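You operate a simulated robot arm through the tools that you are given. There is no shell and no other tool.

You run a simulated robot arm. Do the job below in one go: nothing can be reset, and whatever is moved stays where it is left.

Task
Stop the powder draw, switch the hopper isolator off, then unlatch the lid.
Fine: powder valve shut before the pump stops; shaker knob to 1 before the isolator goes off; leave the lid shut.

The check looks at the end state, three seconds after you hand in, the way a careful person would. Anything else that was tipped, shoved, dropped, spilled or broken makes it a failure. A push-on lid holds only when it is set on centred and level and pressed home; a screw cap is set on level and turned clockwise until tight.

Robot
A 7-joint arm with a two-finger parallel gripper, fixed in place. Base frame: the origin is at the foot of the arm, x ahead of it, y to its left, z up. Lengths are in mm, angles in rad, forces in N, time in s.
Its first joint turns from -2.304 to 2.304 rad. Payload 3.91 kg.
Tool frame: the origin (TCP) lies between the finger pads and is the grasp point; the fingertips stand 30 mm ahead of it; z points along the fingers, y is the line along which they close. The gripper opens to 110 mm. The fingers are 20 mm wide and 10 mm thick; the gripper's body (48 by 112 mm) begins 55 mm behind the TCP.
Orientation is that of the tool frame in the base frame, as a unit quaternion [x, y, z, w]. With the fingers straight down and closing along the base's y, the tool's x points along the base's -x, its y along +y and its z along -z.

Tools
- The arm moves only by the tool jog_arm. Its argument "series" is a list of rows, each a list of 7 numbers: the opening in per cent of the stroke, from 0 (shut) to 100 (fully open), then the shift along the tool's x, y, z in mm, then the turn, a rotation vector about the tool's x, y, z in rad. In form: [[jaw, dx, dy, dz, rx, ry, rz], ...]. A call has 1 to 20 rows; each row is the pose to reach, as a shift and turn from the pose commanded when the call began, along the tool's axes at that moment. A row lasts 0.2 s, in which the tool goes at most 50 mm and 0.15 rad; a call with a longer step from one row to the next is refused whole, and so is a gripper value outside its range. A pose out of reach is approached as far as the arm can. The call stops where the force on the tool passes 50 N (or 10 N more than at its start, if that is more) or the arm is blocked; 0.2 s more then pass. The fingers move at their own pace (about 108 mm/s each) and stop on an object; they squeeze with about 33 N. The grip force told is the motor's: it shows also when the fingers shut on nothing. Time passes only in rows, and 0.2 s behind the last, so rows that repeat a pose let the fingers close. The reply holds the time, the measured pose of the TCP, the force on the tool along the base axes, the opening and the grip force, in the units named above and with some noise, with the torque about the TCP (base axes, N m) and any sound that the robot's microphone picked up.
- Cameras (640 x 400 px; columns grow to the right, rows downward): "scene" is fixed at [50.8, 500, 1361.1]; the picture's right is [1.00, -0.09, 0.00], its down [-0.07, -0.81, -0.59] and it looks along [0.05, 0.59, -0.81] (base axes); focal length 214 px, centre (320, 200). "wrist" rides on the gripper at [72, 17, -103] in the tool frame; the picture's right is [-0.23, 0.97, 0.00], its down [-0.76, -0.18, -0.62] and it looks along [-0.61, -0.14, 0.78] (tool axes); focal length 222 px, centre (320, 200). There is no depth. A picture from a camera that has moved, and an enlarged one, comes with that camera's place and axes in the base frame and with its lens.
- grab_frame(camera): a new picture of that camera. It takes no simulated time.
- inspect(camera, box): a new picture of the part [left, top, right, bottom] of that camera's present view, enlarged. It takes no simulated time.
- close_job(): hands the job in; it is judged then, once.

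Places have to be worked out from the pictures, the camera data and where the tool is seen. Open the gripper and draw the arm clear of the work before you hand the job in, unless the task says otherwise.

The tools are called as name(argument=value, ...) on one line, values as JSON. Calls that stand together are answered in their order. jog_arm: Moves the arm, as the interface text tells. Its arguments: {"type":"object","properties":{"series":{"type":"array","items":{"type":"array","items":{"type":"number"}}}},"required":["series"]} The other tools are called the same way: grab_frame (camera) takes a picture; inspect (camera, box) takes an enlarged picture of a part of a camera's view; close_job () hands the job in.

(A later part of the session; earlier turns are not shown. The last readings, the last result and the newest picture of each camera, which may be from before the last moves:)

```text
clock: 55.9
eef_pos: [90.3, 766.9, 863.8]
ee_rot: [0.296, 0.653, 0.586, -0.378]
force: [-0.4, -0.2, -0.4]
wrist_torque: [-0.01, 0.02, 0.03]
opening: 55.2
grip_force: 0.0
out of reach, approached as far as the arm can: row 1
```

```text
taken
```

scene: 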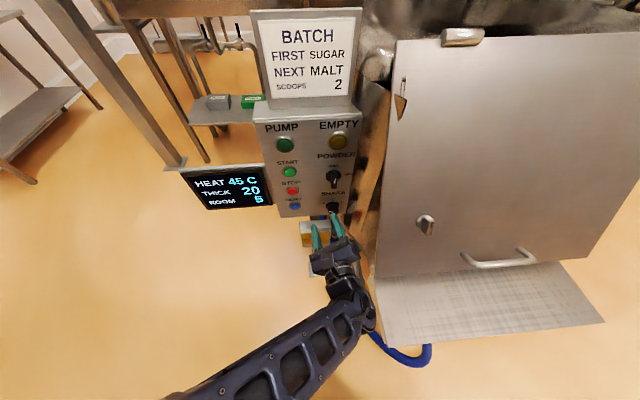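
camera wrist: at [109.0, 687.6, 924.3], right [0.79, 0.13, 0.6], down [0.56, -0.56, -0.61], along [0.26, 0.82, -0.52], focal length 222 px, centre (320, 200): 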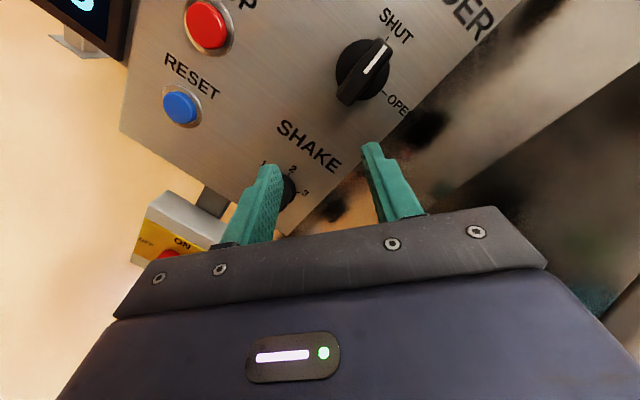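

Freed, with no force reading and the scene looking unchanged; the elbow is now on the left. I'll step further back and straighten the tool to the +90° roll.

jog_arm(series=[[50, -3, -18, -8, -0.024, -0.016, 0.115], [50, -6, -36, -16, -0.048, -0.032, 0.23], [50, -9, -54, -24, -0.072, -0.048, 0.345], [50, -12, -72, -32, -0.096, -0.064, 0.46], [50, -15, -89, -39, -0.12, -0.08, 0.575], [50, -15, -89, -39, -0.12, -0.08, 0.575]])

grab_frame(camera="scene")

grab_frame(camera="wrist")

inspect(camera="scene", box=[250, 100, 410, 290])

inspect(camera="scene", box=[360, 20, 640, 350])

```text
clock: 57.3
eef_pos: [30.4, 716.3, 803.0]
ee_rot: [0.514, 0.52, 0.48, -0.485]
force: [-0.6, 0.2, -0.1]
wrist_torque: [-0.01, 0.03, -0.02]
opening: 55.0
grip_force: 0.1
```

```text
taken
```

scene: 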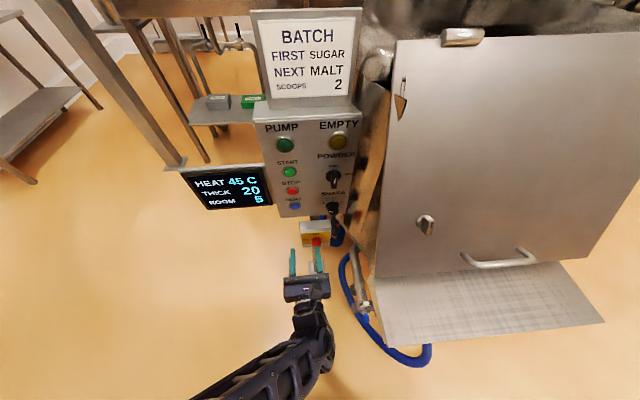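

```text
taken
camera wrist: at [47.7, 617.5, 882.1], right [0.97, -0.01, -0.23], down [-0.17, -0.68, -0.72], along [-0.15, 0.74, -0.66], focal length 222 px, centre (320, 200)
```

wrist: 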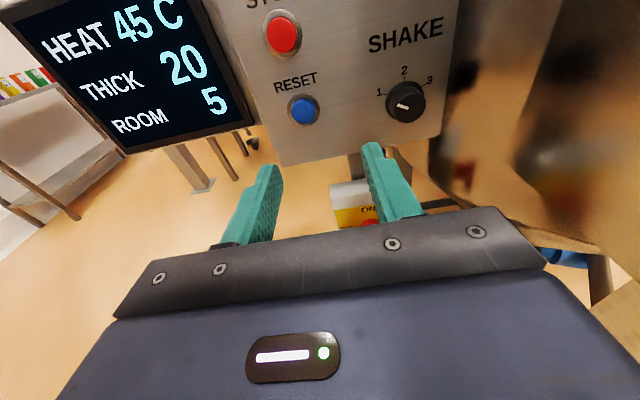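

```text
2.11 times, centred on (330, 195) of scene
camera zoom: at [50.8, 500.0, 1361.1], right [1.0, -0.09, 0.0], down [-0.07, -0.81, -0.59], along [0.05, 0.59, -0.81], focal length 452 px, centre (299, 210)
```

zoom: 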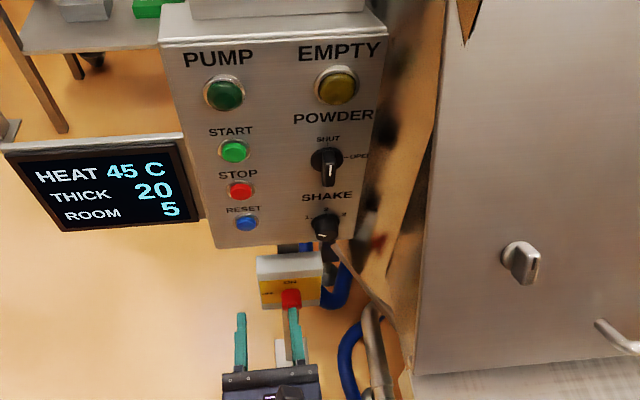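

```text
1.21 times, centred on (500, 185) of scene
camera zoom: at [50.8, 500.0, 1361.1], right [1.0, -0.09, 0.0], down [-0.07, -0.81, -0.59], along [0.05, 0.59, -0.81], focal length 260 px, centre (102, 218)
```

zoom: 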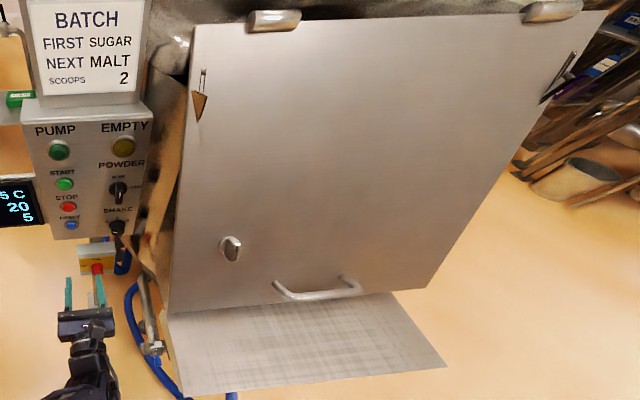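

Nothing has been disturbed. Roll range rules out a gripped quarter turn here, so I'll push the tail with closed fingertips using a level tool and the elbow on the left. I'm descending in front of the isolator for a close look first.

jog_arm(series=[[50, -40, -2, 5, 0, 0.012, 0], [40, -80, -4, 10, 0, 0.024, 0], [40, -120, -6, 15, 0, 0.036, 0], [40, -160, -8, 20, 0, 0.048, 0], [40, -200, -10, 26, 0, 0.06, 0], [40, -241, -10, 31, 0, 0.069, 0], [40, -241, -10, 31, 0, 0.069, 0]])

grab_frame(camera="scene")

grab_frame(camera="wrist")

inspect(camera="wrist", box=[300, 40, 460, 180])

```text
clock: 58.9
eef_pos: [19.2, 730.5, 559.0]
ee_rot: [0.497, 0.503, 0.498, -0.502]
force: [-0.5, -1.0, 0.8]
wrist_torque: [0.0, -0.02, -0.03]
opening: 44.0
grip_force: 0.1
```

```text
taken
```

scene: 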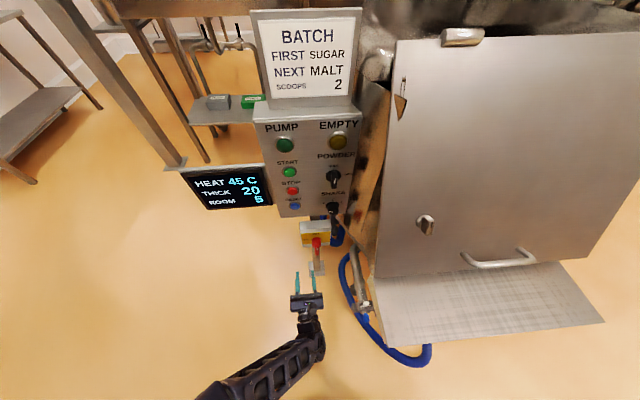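

```text
taken
camera wrist: at [35.3, 626.8, 631.4], right [0.97, 0.01, -0.23], down [-0.17, -0.63, -0.76], along [-0.15, 0.78, -0.61], focal length 222 px, centre (320, 200)
```

wrist: 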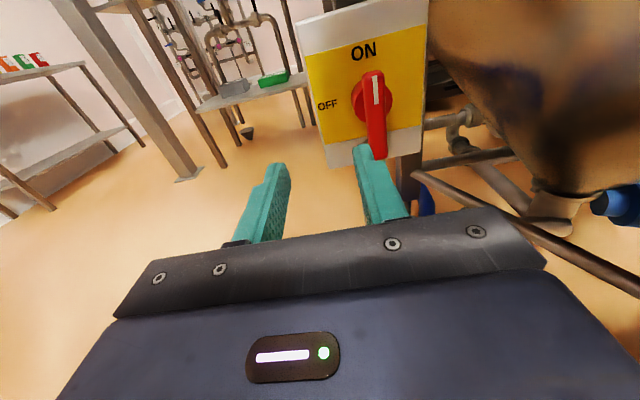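

```text
2.86 times, centred on (380, 110) of wrist
camera zoom: at [35.3, 626.8, 631.4], right [0.97, 0.01, -0.23], down [-0.17, -0.63, -0.76], along [-0.15, 0.78, -0.61], focal length 635 px, centre (149, 457)
```

zoom: 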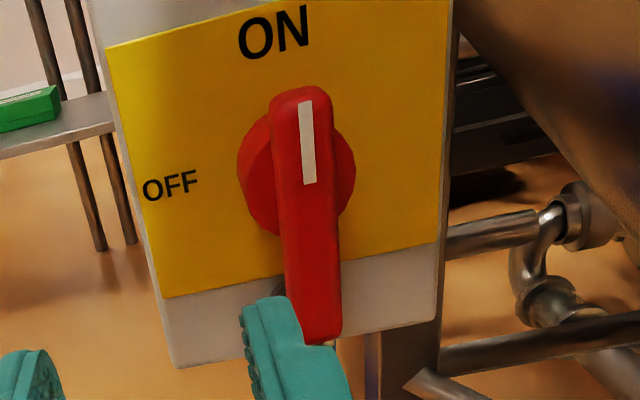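

I have a clear front view: the axis is at ≈(68, z 558), the bar is 19 mm wide, with its tail end at z≈507. I'll close the fingers and insert them just left of the tail at z≈525, above the peg.

jog_arm(series=[[0, -17, 8, 10, 0, 0, 0], [0, -34, 16, 20, 0, 0, 0], [0, -34, 19, 50, 0, 0, 0], [0, -34, 20, 75, 0, 0, 0], [0, -34, 20, 96, 0, 0, 0], [0, -34, 20, 96, 0, 0, 0]])

grab_frame(camera="scene")

inspect(camera="wrist", box=[240, 40, 440, 220])

inspect(camera="scene", box=[270, 190, 380, 300])

```text
clock: 60.3
eef_pos: [38.7, 826.0, 527.2]
ee_rot: [0.497, 0.503, 0.497, -0.503]
force: [-0.5, 0.3, 0.9]
wrist_torque: [-0.01, -0.01, 0.0]
opening: 0.0
grip_force: 32.7
```

```text
taken
```

scene: 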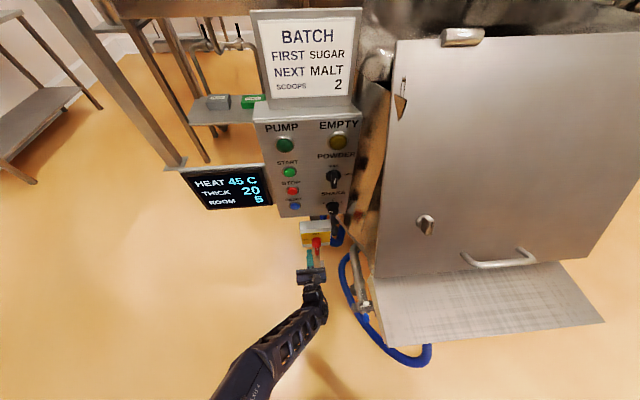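

```text
2.22 times, centred on (340, 130) of wrist
camera zoom: at [55.6, 722.8, 598.8], right [0.97, 0.01, -0.22], down [-0.17, -0.63, -0.76], along [-0.15, 0.78, -0.61], focal length 494 px, centre (276, 356)
```

zoom: 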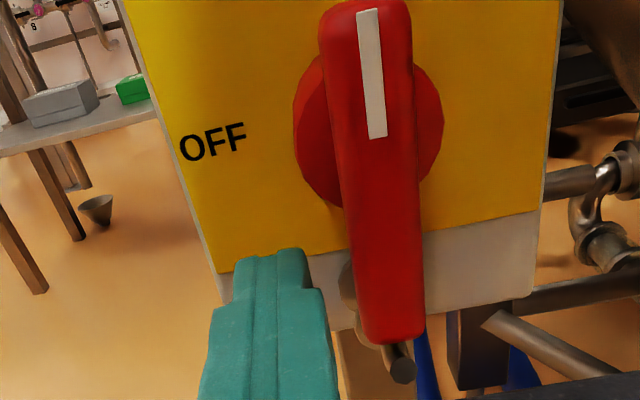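

```text
3.64 times, centred on (325, 245) of scene
camera zoom: at [50.8, 500.0, 1361.1], right [1.0, -0.09, 0.0], down [-0.07, -0.81, -0.59], along [0.05, 0.59, -0.81], focal length 780 px, centre (302, 36)
```

zoom: 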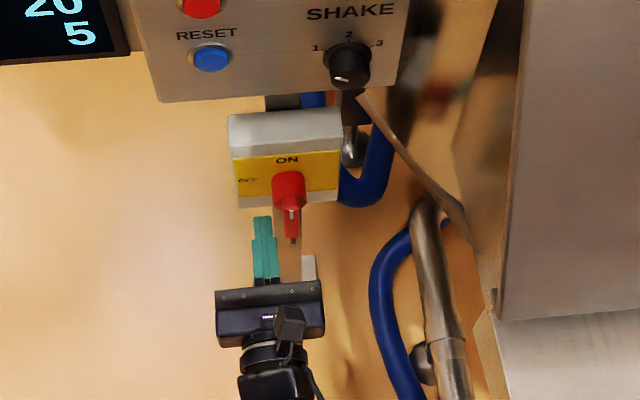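

The fingertips sit left of the tail with room above the peg. I'll push right along the arc to about 45° and see how it responds.

jog_arm(series=[[0, -4.2, 5, 0, 0, 0, 0], [0, -4.2, 9.8, 0, 0, 0, 0], [0, -5.2, 13, 0, 0, 0, 0], [0, -5.8, 16.6, 0, 0, 0, 0], [0, -6.2, 20.4, 0, 0, 0, 0], [0, -6.5, 24.1, 0, 0, 0, 0], [0, -5.8, 28, 0, 0, 0, 0], [0, -5, 31.7, 0, 0, 0, 0]])

inspect(camera="wrist", box=[240, 40, 440, 220])

inspect(camera="scene", box=[270, 190, 380, 300])

```text
clock: 62.1
eef_pos: [71.0, 827.0, 522.1]
ee_rot: [0.497, 0.503, 0.497, -0.503]
force: [-0.5, -0.8, -0.2]
wrist_torque: [-0.02, -0.01, -0.02]
opening: 0.0
grip_force: 32.7
```

```text
2.22 times, centred on (340, 130) of wrist
camera zoom: at [88.0, 722.2, 593.8], right [0.97, 0.01, -0.22], down [-0.17, -0.63, -0.76], along [-0.15, 0.78, -0.61], focal length 494 px, centre (276, 356)
```

zoom: 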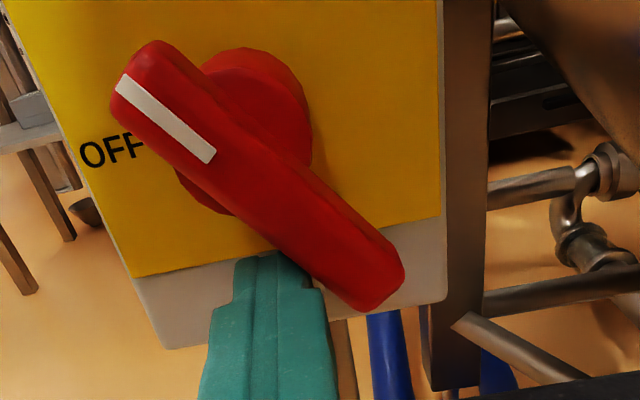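

```text
3.64 times, centred on (325, 245) of scene
camera zoom: at [50.8, 500.0, 1361.1], right [1.0, -0.09, 0.0], down [-0.07, -0.81, -0.59], along [0.05, 0.59, -0.81], focal length 780 px, centre (302, 36)
```

zoom: 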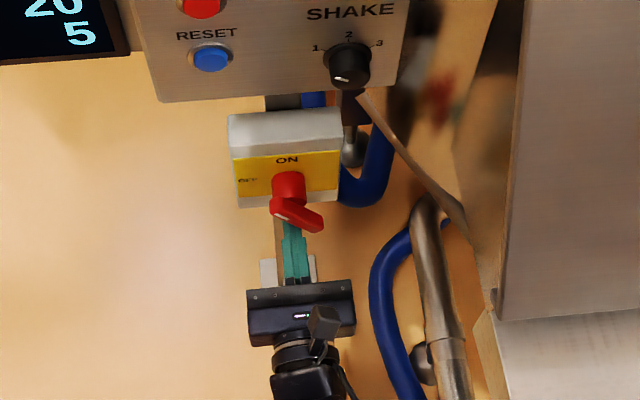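

It turns easily and is about halfway. I'll continue along the arc and push up to the horizontal OFF position.

jog_arm(series=[[0, 1.3, 4, 0, 0, 0, 0], [0, 2.7, 8.2, 0, 0, 0, 0], [0, 5.3, 13, 0, 0, 0, 0], [0, 7.9, 17.3, 0, 0, 0, 0], [0, 12, 21.5, 0, 0, 0, 0], [0, 16.4, 25, 0, 0, 0, 0], [0, 18, 26, 0, 0, 0, 0]])

inspect(camera="wrist", box=[200, 40, 440, 220])

inspect(camera="scene", box=[270, 190, 380, 300])

```text
clock: 63.7
eef_pos: [96.2, 826.9, 539.9]
ee_rot: [0.497, 0.504, 0.497, -0.502]
force: [-0.4, -0.3, 0.0]
wrist_torque: [0.01, -0.01, 0.02]
opening: 0.0
grip_force: 32.6
```

```text
2.22 times, centred on (320, 130) of wrist
camera zoom: at [113.8, 722.9, 611.6], right [0.97, 0.01, -0.23], down [-0.17, -0.63, -0.76], along [-0.15, 0.78, -0.61], focal length 494 px, centre (320, 356)
```

zoom: 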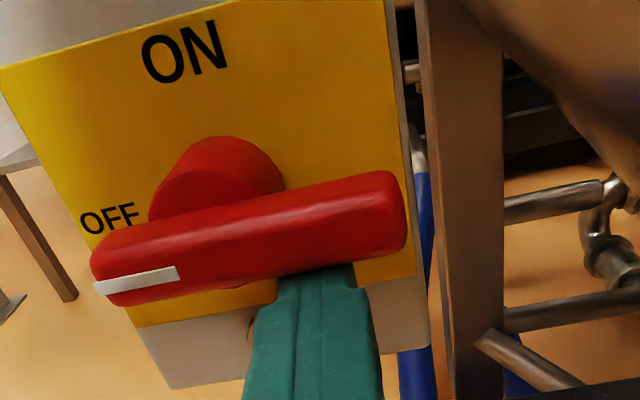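

```text
3.64 times, centred on (325, 245) of scene
camera zoom: at [50.8, 500.0, 1361.1], right [1.0, -0.09, 0.0], down [-0.07, -0.81, -0.59], along [0.05, 0.59, -0.81], focal length 780 px, centre (302, 36)
```

zoom: 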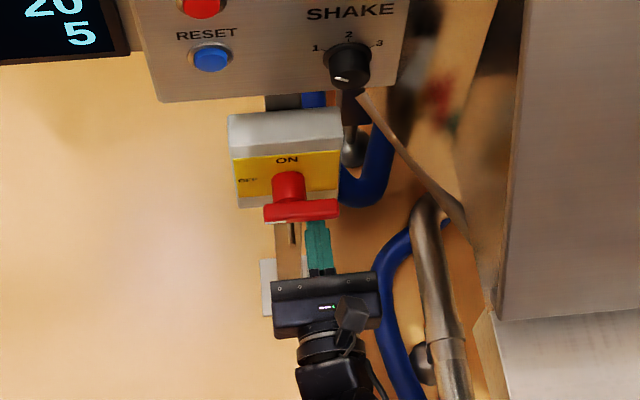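

The handle is level with its white mark toward OFF, so the isolator is off. I'll withdraw straight back and then climb, ready to look at the lid latch.

jog_arm(series=[[0, -3, 0, 0, 0, 0, 0], [0, -3, 0, -40, 0, 0, 0], [0, -3, 0, -85, 0, 0, 0], [0, -3, -20, -125, 0, 0, 0], [0, 30, -40, -145, 0, 0, 0], [0, 75, -45, -150, 0, 0, 0], [0, 120, -45, -150, 0, 0, 0], [0, 165, -45, -150, 0, 0, 0], [0, 210, -45, -150, 0, 0, 0], [0, 255, -45, -150, 0, 0, 0], [0, 300, -45, -150, 0, 0, 0], [0, 345, -45, -150, 0, 0, 0], [0, 390, -45, -150, 0, 0, 0]])

grab_frame(camera="scene")

grab_frame(camera="wrist")

inspect(camera="scene", box=[400, 200, 460, 250])

inspect(camera="scene", box=[270, 130, 380, 300])

```text
clock: 66.5
eef_pos: [54.0, 676.3, 929.8]
ee_rot: [0.497, 0.503, 0.498, -0.502]
force: [-0.3, 0.0, 0.1]
wrist_torque: [-0.01, -0.02, -0.01]
opening: 0.1
grip_force: 33.2
```

```text
taken
```

scene: 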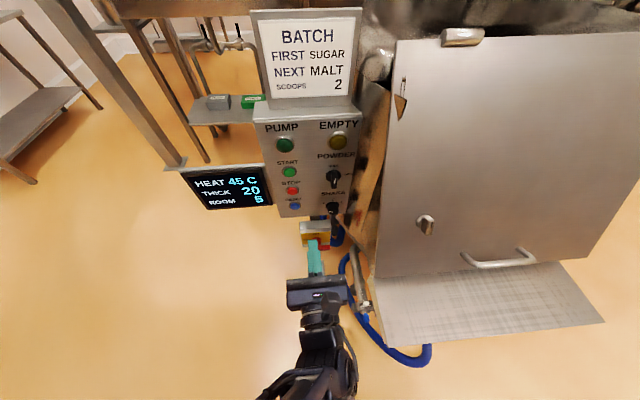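

```text
taken
camera wrist: at [69.9, 572.2, 1001.5], right [0.97, 0.01, -0.23], down [-0.17, -0.63, -0.76], along [-0.15, 0.78, -0.61], focal length 222 px, centre (320, 200)
```

wrist: 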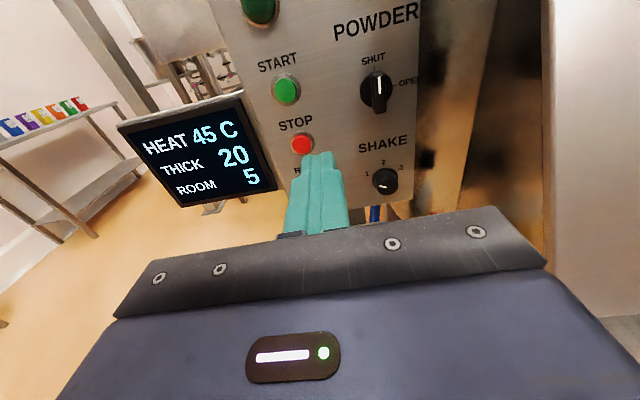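

```text
8.00 times, centred on (430, 225) of scene
camera zoom: at [50.8, 500.0, 1361.1], right [1.0, -0.09, 0.0], down [-0.07, -0.81, -0.59], along [0.05, 0.59, -0.81], focal length 1716 px, centre (-560, 0)
```

zoom: 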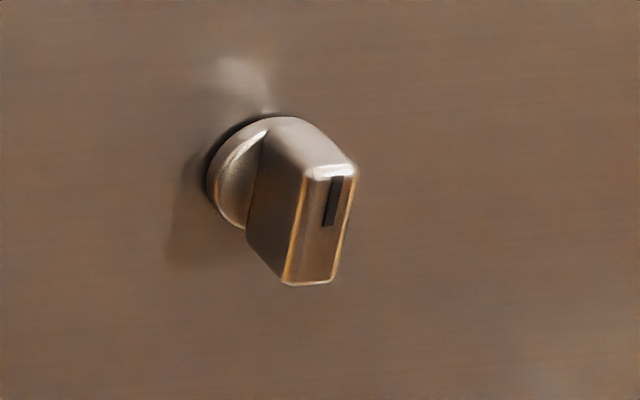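

```text
2.35 times, centred on (325, 215) of scene
camera zoom: at [50.8, 500.0, 1361.1], right [1.0, -0.09, 0.0], down [-0.07, -0.81, -0.59], along [0.05, 0.59, -0.81], focal length 505 px, centre (308, 165)
```

zoom: 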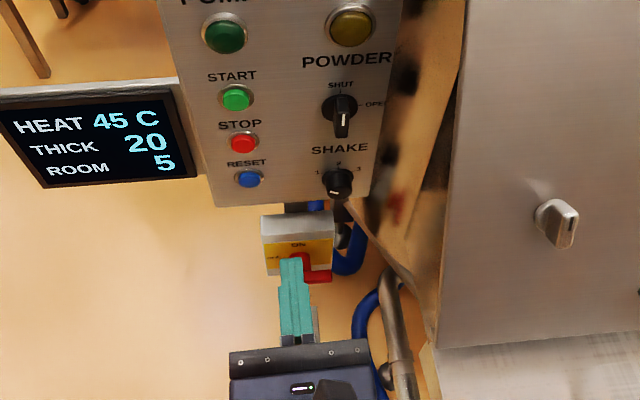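

The isolator handle is horizontal at OFF and the panel is unchanged. The latch is a wing knob with a dark mark, its wing running up the slope. I'll slide right, well in front of the lid, and tilt about 30° to face it.

jog_arm(series=[[0, 10, 10, -30, 0, -0.05, 0], [0, 20, 25, -60, 0, -0.1, 0], [0, 30, 60, -80, 0, -0.18, 0], [0, 40, 100, -90, 0, -0.26, 0], [0, 50, 140, -90, 0, -0.35, 0], [0, 60, 180, -90, 0, -0.44, 0], [0, 60, 200, -90, 0, -0.52, 0], [0, 60, 200, -90, 0, -0.52, 0]])

grab_frame(camera="scene")

grab_frame(camera="wrist")

```text
clock: 68.3
eef_pos: [254.4, 591.6, 990.4]
ee_rot: [0.608, 0.616, 0.353, -0.356]
force: [0.0, -0.5, 0.0]
wrist_torque: [-0.01, -0.01, 0.01]
opening: 0.1
grip_force: 32.9
```

```text
taken
```

scene: 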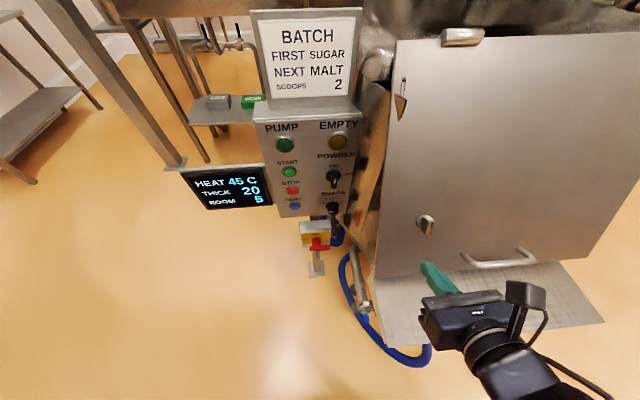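

```text
taken
camera wrist: at [270.0, 536.3, 1104.2], right [0.98, -0.1, -0.19], down [-0.17, -0.92, -0.35], along [-0.14, 0.37, -0.92], focal length 222 px, centre (320, 200)
```

wrist: 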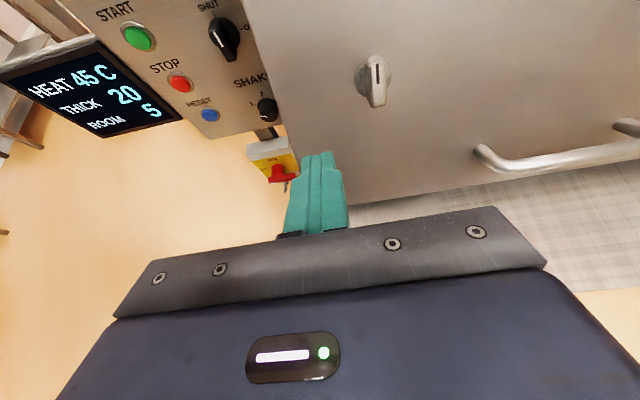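

inspect(camera="wrist", box=[330, 30, 430, 120])

inspect(camera="wrist", box=[240, 10, 560, 210])

inspect(camera="scene", box=[390, 200, 560, 320])

```text
4.44 times, centred on (380, 75) of wrist
camera zoom: at [270.0, 536.3, 1104.2], right [0.98, -0.1, -0.19], down [-0.17, -0.92, -0.35], along [-0.14, 0.37, -0.92], focal length 987 px, centre (53, 756)
```

zoom: 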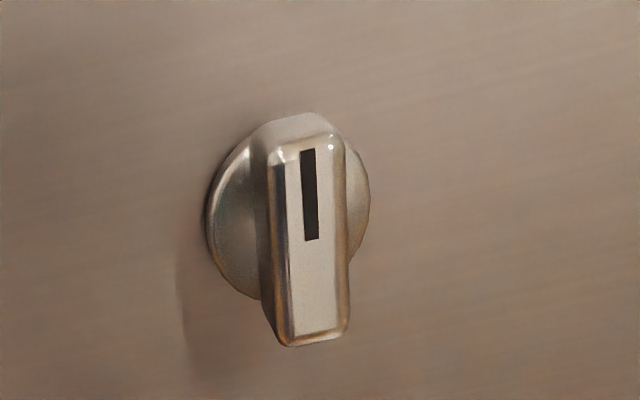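

```text
2.00 times, centred on (400, 110) of wrist
camera zoom: at [270.0, 536.3, 1104.2], right [0.98, -0.1, -0.19], down [-0.17, -0.92, -0.35], along [-0.14, 0.37, -0.92], focal length 444 px, centre (160, 380)
```

zoom: 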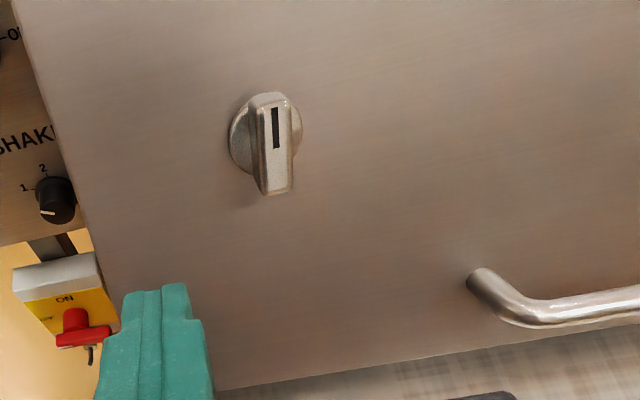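

```text
3.33 times, centred on (475, 260) of scene
camera zoom: at [50.8, 500.0, 1361.1], right [1.0, -0.09, 0.0], down [-0.07, -0.81, -0.59], along [0.05, 0.59, -0.81], focal length 715 px, centre (-197, 0)
```

zoom: 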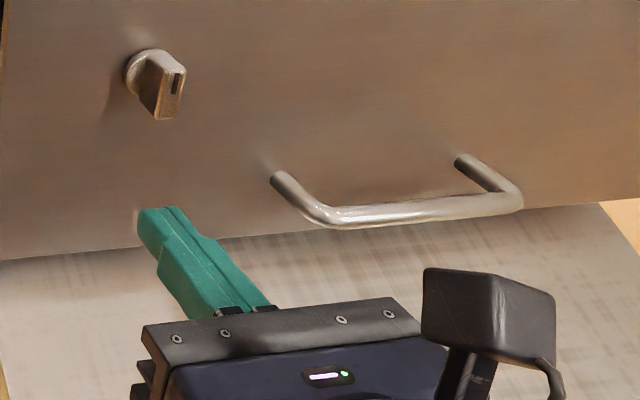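

Both cameras agree: the wing front centre is at (311, 705, 943), and the lid slope matches my present 30° tilt. Before gripping I'll test the wrist's roll freedom here in open space, with small steps.

jog_arm(series=[[40, 0, 0, 0, 0, 0, -0.1], [40, 0, 0, 0, 0, 0, -0.2], [40, 0, 0, 0, 0, 0, -0.3], [40, 0, 0, 0, 0, 0, -0.4]])

grab_frame(camera="scene")

```text
clock: 69.3
eef_pos: [253.4, 588.1, 991.0]
ee_rot: [0.473, 0.724, 0.418, -0.279]
force: [1.0, 0.0, 0.1]
wrist_torque: [-0.02, 0.02, 0.01]
opening: 44.0
grip_force: 0.1
```

```text
taken
```

scene: 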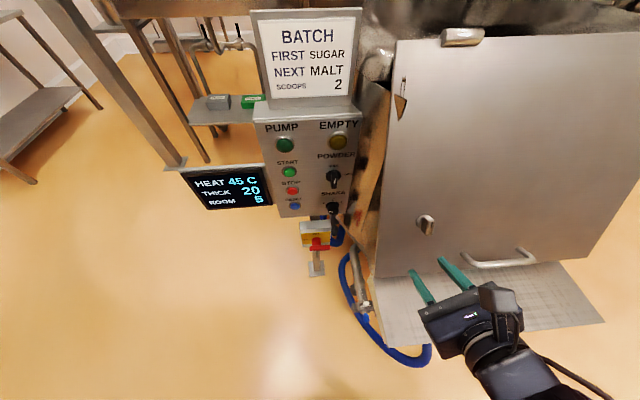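

jog_arm(series=[[40, 0, 0, 0, 0, 0, -0.1], [40, 0, 0, 0, 0, 0, -0.2], [40, 0, 0, 0, 0, 0, -0.3], [40, 0, 0, 0, 0, 0, -0.4], [40, 0, 0, 0, 0, 0, -0.5], [40, 0, 0, 0, 0, 0, -0.6]])

grab_frame(camera="scene")

```text
clock: 70.7
eef_pos: [290.2, 607.9, 983.2]
ee_rot: [0.238, 0.832, 0.479, -0.145]
force: [0.4, -0.5, 0.4]
wrist_torque: [0.04, 0.0, -0.05]
opening: 44.0
grip_force: 0.1
out of reach, approached as far as the arm can: row 5, 6
```

```text
taken
```

scene: 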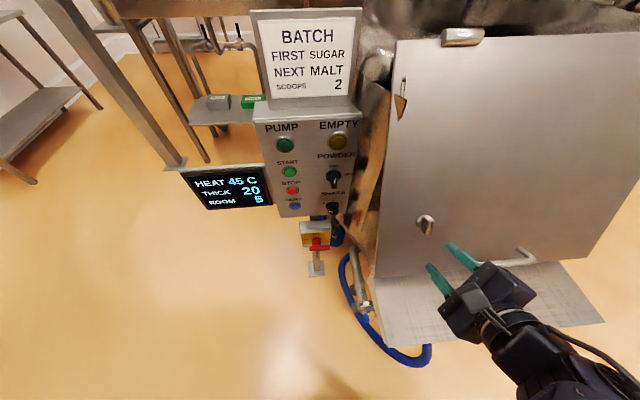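

The limit is about 50° that way, so I'll bring the roll back. I'll move to a pre-grip point about 70 mm out from the wing for a close look.

jog_arm(series=[[40, 0, 0, 0, 0, 0, 0.14], [40, 0, 0, 0, 0, 0, 0.28], [40, -2, 4, 6, 0, 0, 0.42], [40, -4, 8, 12, 0, 0, 0.56], [40, -6, 12, 18, 0, 0, 0.7], [40, -8, 16, 24, 0, 0, 0.84], [40, -11.4, 23.6, 34, 0, 0, 0.96], [40, -11.4, 23.6, 34, 0, 0, 1.005], [40, -11.4, 23.6, 34, 0, 0, 1.005]])

grab_frame(camera="scene")

grab_frame(camera="wrist")

inspect(camera="wrist", box=[230, 20, 430, 180])

```text
clock: 72.7
eef_pos: [311.0, 645.6, 977.7]
ee_rot: [0.61, 0.614, 0.353, -0.356]
force: [-0.4, -0.8, 0.1]
wrist_torque: [0.01, 0.03, 0.01]
opening: 44.0
grip_force: 0.1
```

```text
taken
```

scene: 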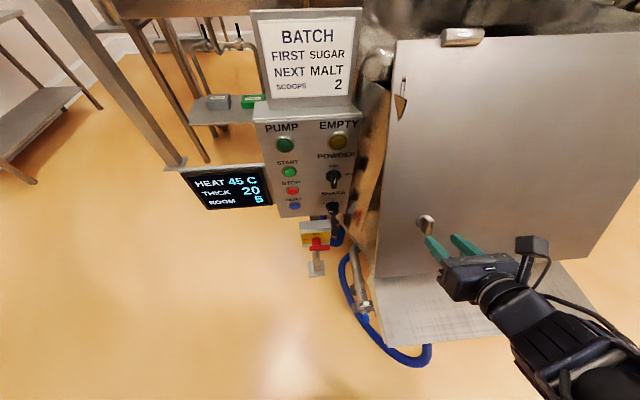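

```text
taken
camera wrist: at [328.2, 591.7, 1091.1], right [0.97, -0.1, -0.2], down [-0.17, -0.92, -0.35], along [-0.15, 0.38, -0.92], focal length 222 px, centre (320, 200)
```

wrist: 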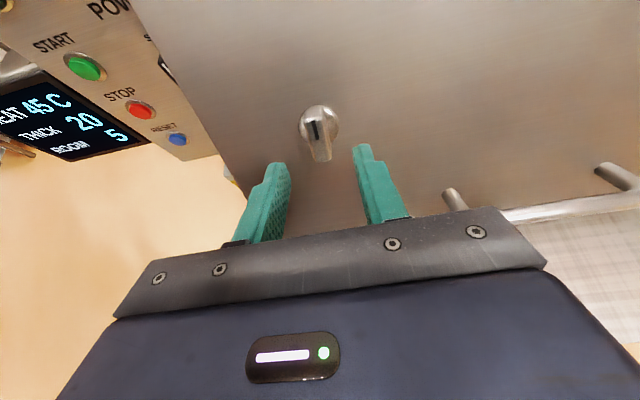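

```text
2.50 times, centred on (330, 100) of wrist
camera zoom: at [328.2, 591.7, 1091.1], right [0.97, -0.1, -0.2], down [-0.17, -0.92, -0.35], along [-0.15, 0.38, -0.92], focal length 555 px, centre (295, 450)
```

zoom: 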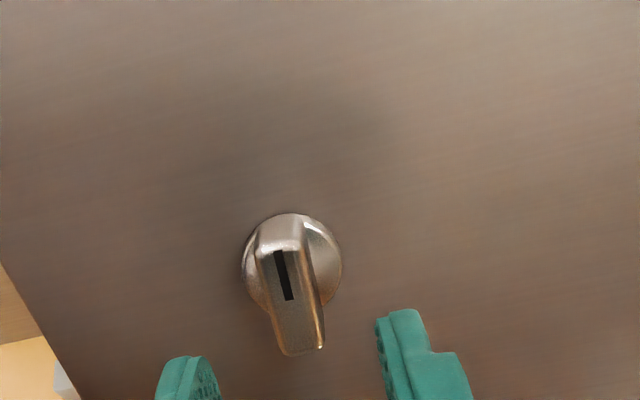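

The knob is centred but 3 mm to the left of the tool axis. I'll shift and advance 60 mm so the pads straddle the wing, then close.

jog_arm(series=[[40, 0, -3, 20, 0, 0, 0], [40, 0, -3, 40, 0, 0, 0], [40, 0, -3, 60, 0, 0, 0], [40, 0, -3, 60, 0, 0, 0], [0, 0, -3, 60, 0, 0, 0], [0, 0, -3, 60, 0, 0, 0], [0, 0, -3, 60, 0, 0, 0]])

inspect(camera="wrist", box=[230, 60, 430, 220])

inspect(camera="scene", box=[380, 180, 560, 330])

```text
clock: 74.3
eef_pos: [310.1, 697.7, 947.3]
ee_rot: [0.61, 0.614, 0.352, -0.357]
force: [21.7, 7.2, 0.0]
wrist_torque: [-0.6, -0.36, -0.79]
opening: 35.5
grip_force: 45.0
```

```text
2.50 times, centred on (330, 140) of wrist
camera zoom: at [326.7, 642.2, 1061.7], right [0.97, -0.11, -0.2], down [-0.17, -0.92, -0.35], along [-0.15, 0.38, -0.92], focal length 555 px, centre (295, 350)
```

zoom: 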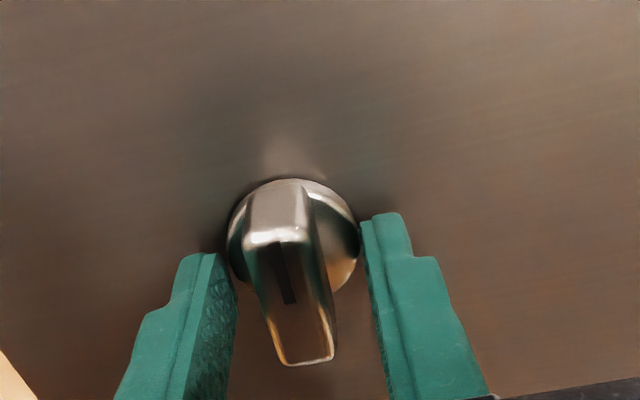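

```text
2.67 times, centred on (470, 255) of scene
camera zoom: at [50.8, 500.0, 1361.1], right [1.0, -0.09, 0.0], down [-0.07, -0.81, -0.59], along [0.05, 0.59, -0.81], focal length 572 px, centre (-80, 53)
```

zoom: 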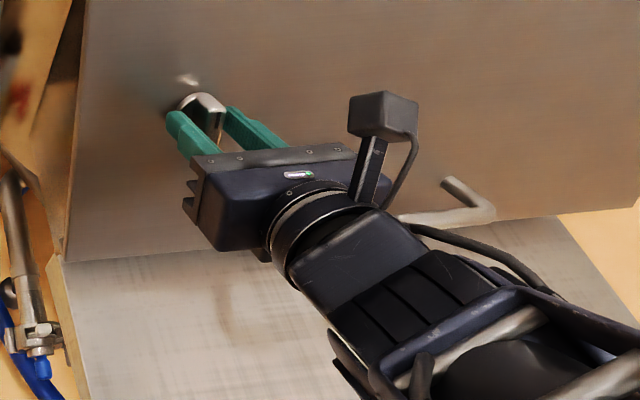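

The tips went too deep and closed on the round base at 35 mm instead of the wing. I'll open, back out 14 mm, shift 2.5 mm right and close on the wing.

jog_arm(series=[[42, 0, 0, 0, 0, 0, 0], [42, 0, 0, 0, 0, 0, 0], [42, 0, 2.5, -7, 0, 0, 0], [42, 0, 2.5, -14, 0, 0, 0], [42, 0, 2.5, -14, 0, 0, 0], [0, 0, 2.5, -14, 0, 0, 0], [0, 0, 2.5, -14, 0, 0, 0], [0, 0, 2.5, -14, 0, 0, 0]])

inspect(camera="wrist", box=[230, 60, 430, 220])

```text
clock: 76.1
eef_pos: [310.1, 683.8, 952.6]
ee_rot: [0.61, 0.614, 0.353, -0.357]
force: [1.1, -2.6, -1.4]
wrist_torque: [0.22, -0.19, -0.5]
opening: 16.1
grip_force: 44.9
```

```text
2.50 times, centred on (330, 140) of wrist
camera zoom: at [326.9, 630.4, 1067.6], right [0.97, -0.1, -0.2], down [-0.17, -0.92, -0.35], along [-0.15, 0.38, -0.92], focal length 555 px, centre (295, 350)
```

zoom: 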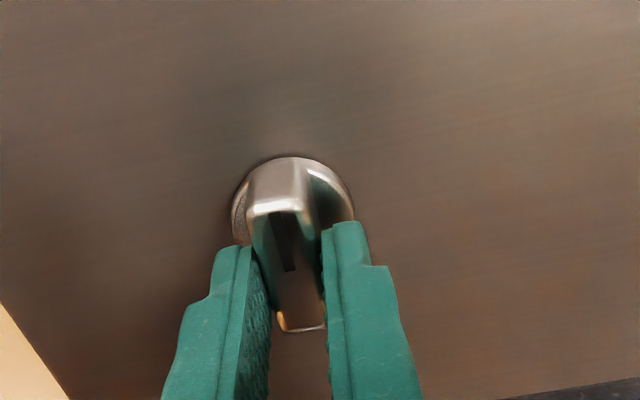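

Now gripping the wing at 16 mm. I'll test a small counter-clockwise turn and watch the torque to learn which way the latch is free.

jog_arm(series=[[0, 0, 0, 0, 0, 0, -0.07], [0, 0, 0, 0, 0, 0, -0.14], [0, 0, 0, 0, 0, 0, -0.21], [0, 0, 0, 0, 0, 0, -0.28], [0, 0, 0, 0, 0, 0, -0.28]])

inspect(camera="wrist", box=[230, 60, 430, 220])

inspect(camera="scene", box=[390, 180, 490, 270])

```text
clock: 77.3
eef_pos: [312.2, 685.3, 954.8]
ee_rot: [0.518, 0.693, 0.398, -0.304]
force: [3.1, -0.7, -2.4]
wrist_torque: [-0.12, 1.04, -1.19]
opening: 21.4
grip_force: 45.1
```

```text
2.50 times, centred on (330, 140) of wrist
camera zoom: at [306.3, 631.3, 1069.4], right [1.0, 0.03, 0.04], down [0.05, -0.93, -0.37], along [0.03, 0.37, -0.93], focal length 555 px, centre (295, 350)
```

zoom: 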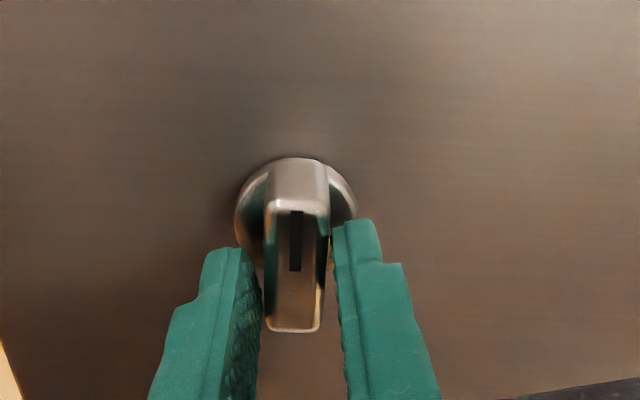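

```text
4.44 times, centred on (440, 225) of scene
camera zoom: at [50.8, 500.0, 1361.1], right [1.0, -0.09, 0.0], down [-0.07, -0.81, -0.59], along [0.05, 0.59, -0.81], focal length 953 px, centre (-213, 89)
```

zoom: 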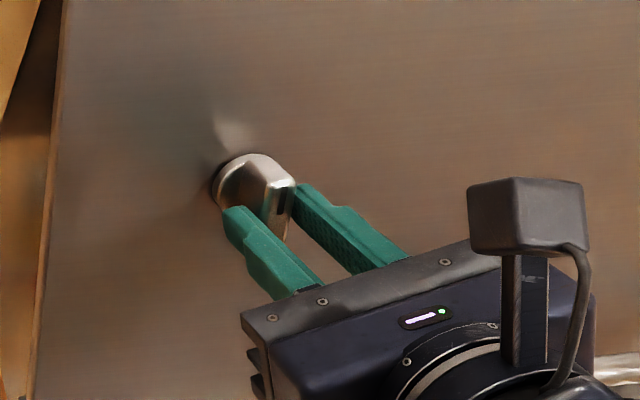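

The wing stayed put and the fingers were forced open to 21 mm, so counter-clockwise is the stop. I'll go back and try clockwise.

jog_arm(series=[[0, 0, 0, 0, 0, 0, 0.14], [0, 0, 0, 0, 0, 0, 0.28], [0, 0, 0, 0, 0, 0, 0.36], [0, 0, 0, 0, 0, 0, 0.46], [0, 0, 0, 0, 0, 0, 0.56], [0, 0, 0, 0, 0, 0, 0.66], [0, 0, 0, 0, 0, 0, 0.66]])

inspect(camera="wrist", box=[230, 60, 430, 220])

grab_frame(camera="scene")

```text
clock: 78.9
eef_pos: [309.2, 686.1, 955.0]
ee_rot: [0.714, 0.488, 0.278, -0.418]
force: [5.7, -7.2, 9.3]
wrist_torque: [-0.06, 0.21, 0.27]
opening: 15.8
grip_force: 44.2
```

```text
2.50 times, centred on (330, 140) of wrist
camera zoom: at [352.0, 625.6, 1058.4], right [0.82, -0.28, -0.5], down [-0.44, -0.86, -0.25], along [-0.36, 0.42, -0.83], focal length 555 px, centre (295, 350)
```

zoom: 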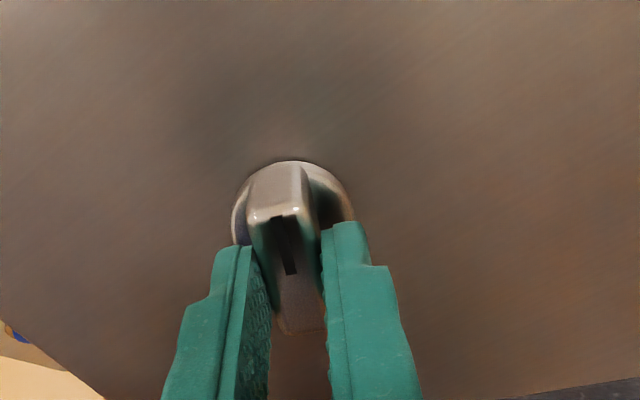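

```text
taken
```

scene: 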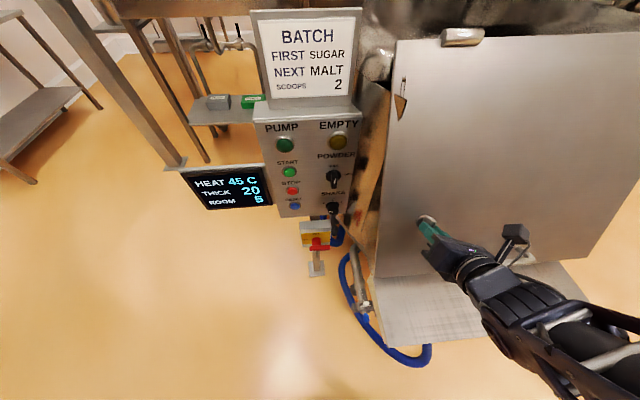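

Clockwise is free: the wing has turned with the gripper by about 22°. I'll continue toward 90°.

jog_arm(series=[[0, 0, 0, 0, 0, 0, 0.12], [0, 0, 0, 0, 0, 0, 0.24], [0, 0, 0, 0, 0, 0, 0.36], [0, 0, 0, 0, 0, 0, 0.48], [0, 0, 0, 0, 0, 0, 0.6]])

inspect(camera="wrist", box=[230, 60, 430, 220])

grab_frame(camera="scene")

```text
clock: 80.1
eef_pos: [309.1, 685.5, 956.0]
ee_rot: [0.826, 0.255, 0.142, -0.482]
force: [-11.3, -1.6, 14.6]
wrist_torque: [0.35, 0.59, 1.18]
opening: 16.2
grip_force: 45.6
```

```text
2.50 times, centred on (330, 140) of wrist
camera zoom: at [378.3, 609.0, 1028.6], right [0.36, -0.46, -0.81], down [-0.72, -0.69, 0.07], along [-0.59, 0.56, -0.58], focal length 555 px, centre (295, 350)
```

zoom: 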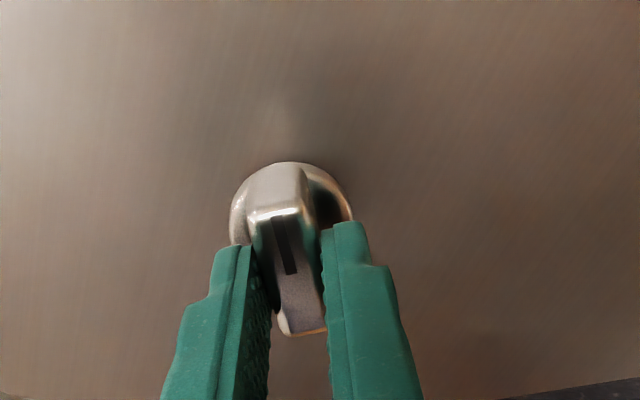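

```text
taken
```

scene: 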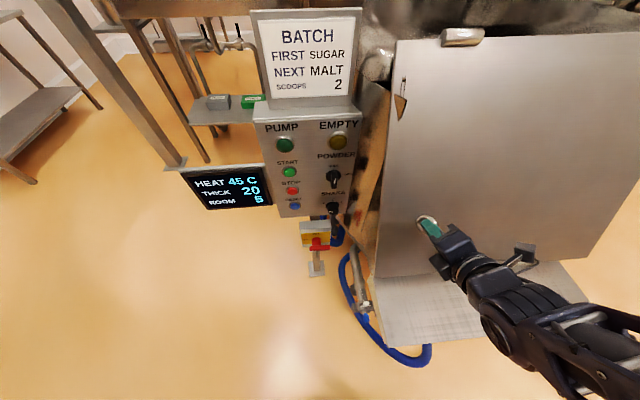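

It's past halfway at about 56°. I'll finish the quarter turn.

jog_arm(series=[[0, 0, 0, 0, 0, 0, 0.12], [0, 0, 0, 0, 0, 0, 0.24], [0, 0, 0, 0, 0, 0, 0.36], [0, 0, 0, 0, 0, 0, 0.48], [0, 0, 0, 0, 0, 0, 0.59], [0, 0, 0, 0, 0, 0, 0.59]])

inspect(camera="wrist", box=[230, 60, 430, 220])

grab_frame(camera="scene")

```text
clock: 81.5
eef_pos: [309.0, 685.5, 956.2]
ee_rot: [0.864, 0.004, -0.004, -0.503]
force: [-18.1, 19.1, 29.0]
wrist_torque: [1.38, 0.48, 0.96]
opening: 16.1
grip_force: 44.2
```

```text
2.50 times, centred on (330, 140) of wrist
camera zoom: at [381.1, 587.6, 992.2], right [-0.22, -0.48, -0.85], down [-0.76, -0.46, 0.46], along [-0.61, 0.74, -0.26], focal length 555 px, centre (295, 350)
```

zoom: 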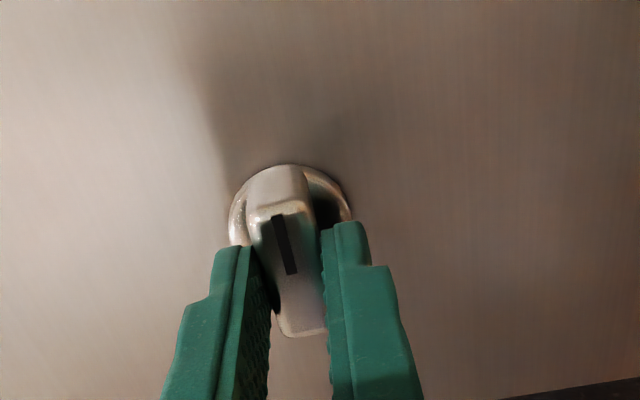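

```text
taken
```

scene: 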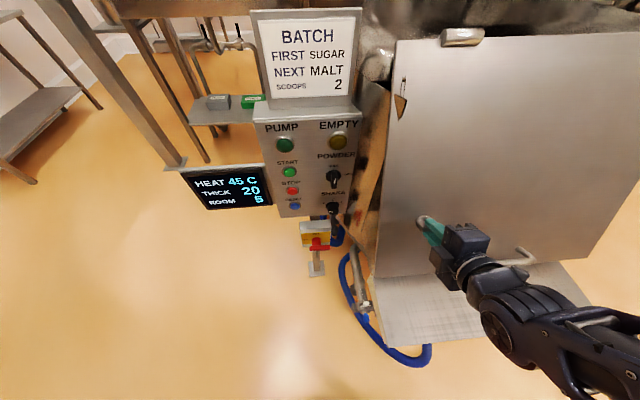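

The wing now lies across the slope at 90°. A slight extra nudge will tell me whether this is the end stop.

jog_arm(series=[[0, 0, 0, 0, 0, 0, 0.06], [0, 0, 0, 0, 0, 0, 0.12], [0, 0, 0, 0, 0, 0, 0.12]])

inspect(camera="wrist", box=[230, 60, 430, 220])

```text
clock: 82.5
eef_pos: [308.9, 686.6, 958.2]
ee_rot: [0.863, -0.048, -0.033, -0.501]
force: [-0.5, 1.2, 2.8]
wrist_torque: [0.72, -0.7, 0.86]
opening: 17.9
grip_force: 44.6
stopped in row 3: the force on the tool passed its limit at 50 N (the readings are from after the stop); the commanded pose is now the measured one
```

```text
2.50 times, centred on (330, 140) of wrist
camera zoom: at [379.4, 583.6, 984.7], right [-0.34, -0.47, -0.82], down [-0.73, -0.42, 0.54], along [-0.59, 0.78, -0.2], focal length 555 px, centre (295, 350)
```

zoom: 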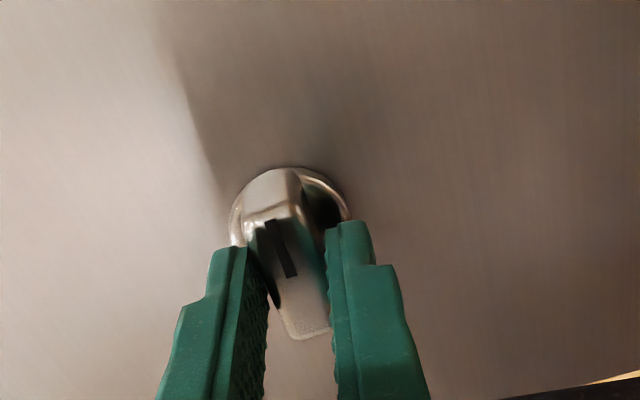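

That is the end stop at 90°: the fingers spread slightly and the wing didn't follow. I'll open wide and draw straight back from the lid.

jog_arm(series=[[25, 0, 0, 0, 0, 0, 0], [42, 0, 0, 0, 0, 0, 0], [42, 0, 0, 0, 0, 0, 0], [42, 0, 0, -20, 0, 0, 0], [42, 0, 0, -50, 0, 0, 0], [42, 0, 0, -90, 0, 0, 0], [42, 0, 0, -90, 0, 0, 0]])

grab_frame(camera="scene")

grab_frame(camera="wrist")

inspect(camera="scene", box=[390, 190, 470, 260])

```text
clock: 84.1
eef_pos: [311.0, 607.7, 1000.7]
ee_rot: [0.863, -0.048, -0.034, -0.502]
force: [0.5, -0.4, -0.4]
wrist_torque: [-0.01, -0.02, -0.02]
opening: 46.6
grip_force: 0.0
```

```text
taken
```

scene: 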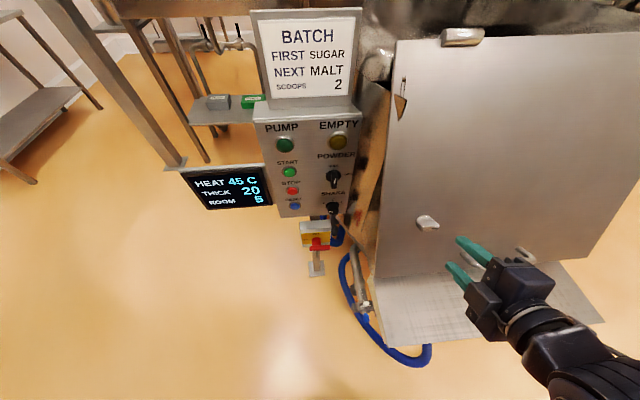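

```text
taken
camera wrist: at [381.1, 505.1, 1028.3], right [-0.34, -0.47, -0.82], down [-0.73, -0.42, 0.54], along [-0.59, 0.78, -0.2], focal length 222 px, centre (320, 200)
```

wrist: 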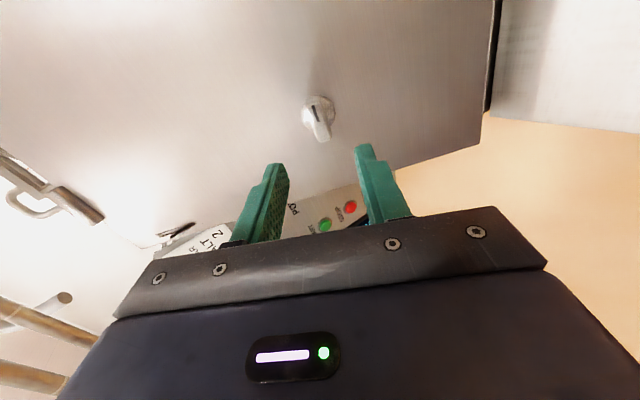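

```text
5.71 times, centred on (430, 225) of scene
camera zoom: at [50.8, 500.0, 1361.1], right [1.0, -0.09, 0.0], down [-0.07, -0.81, -0.59], along [0.05, 0.59, -0.81], focal length 1226 px, centre (-309, 57)
```

zoom: 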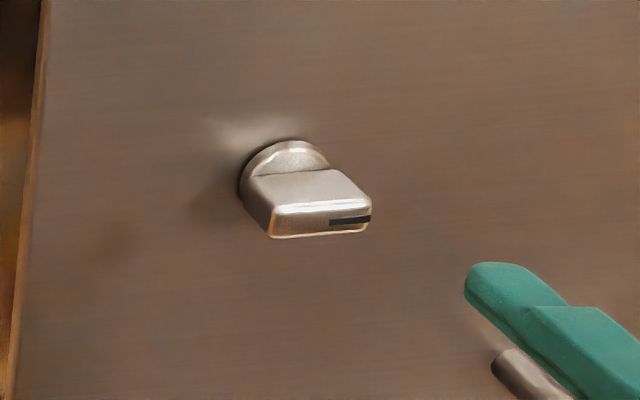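

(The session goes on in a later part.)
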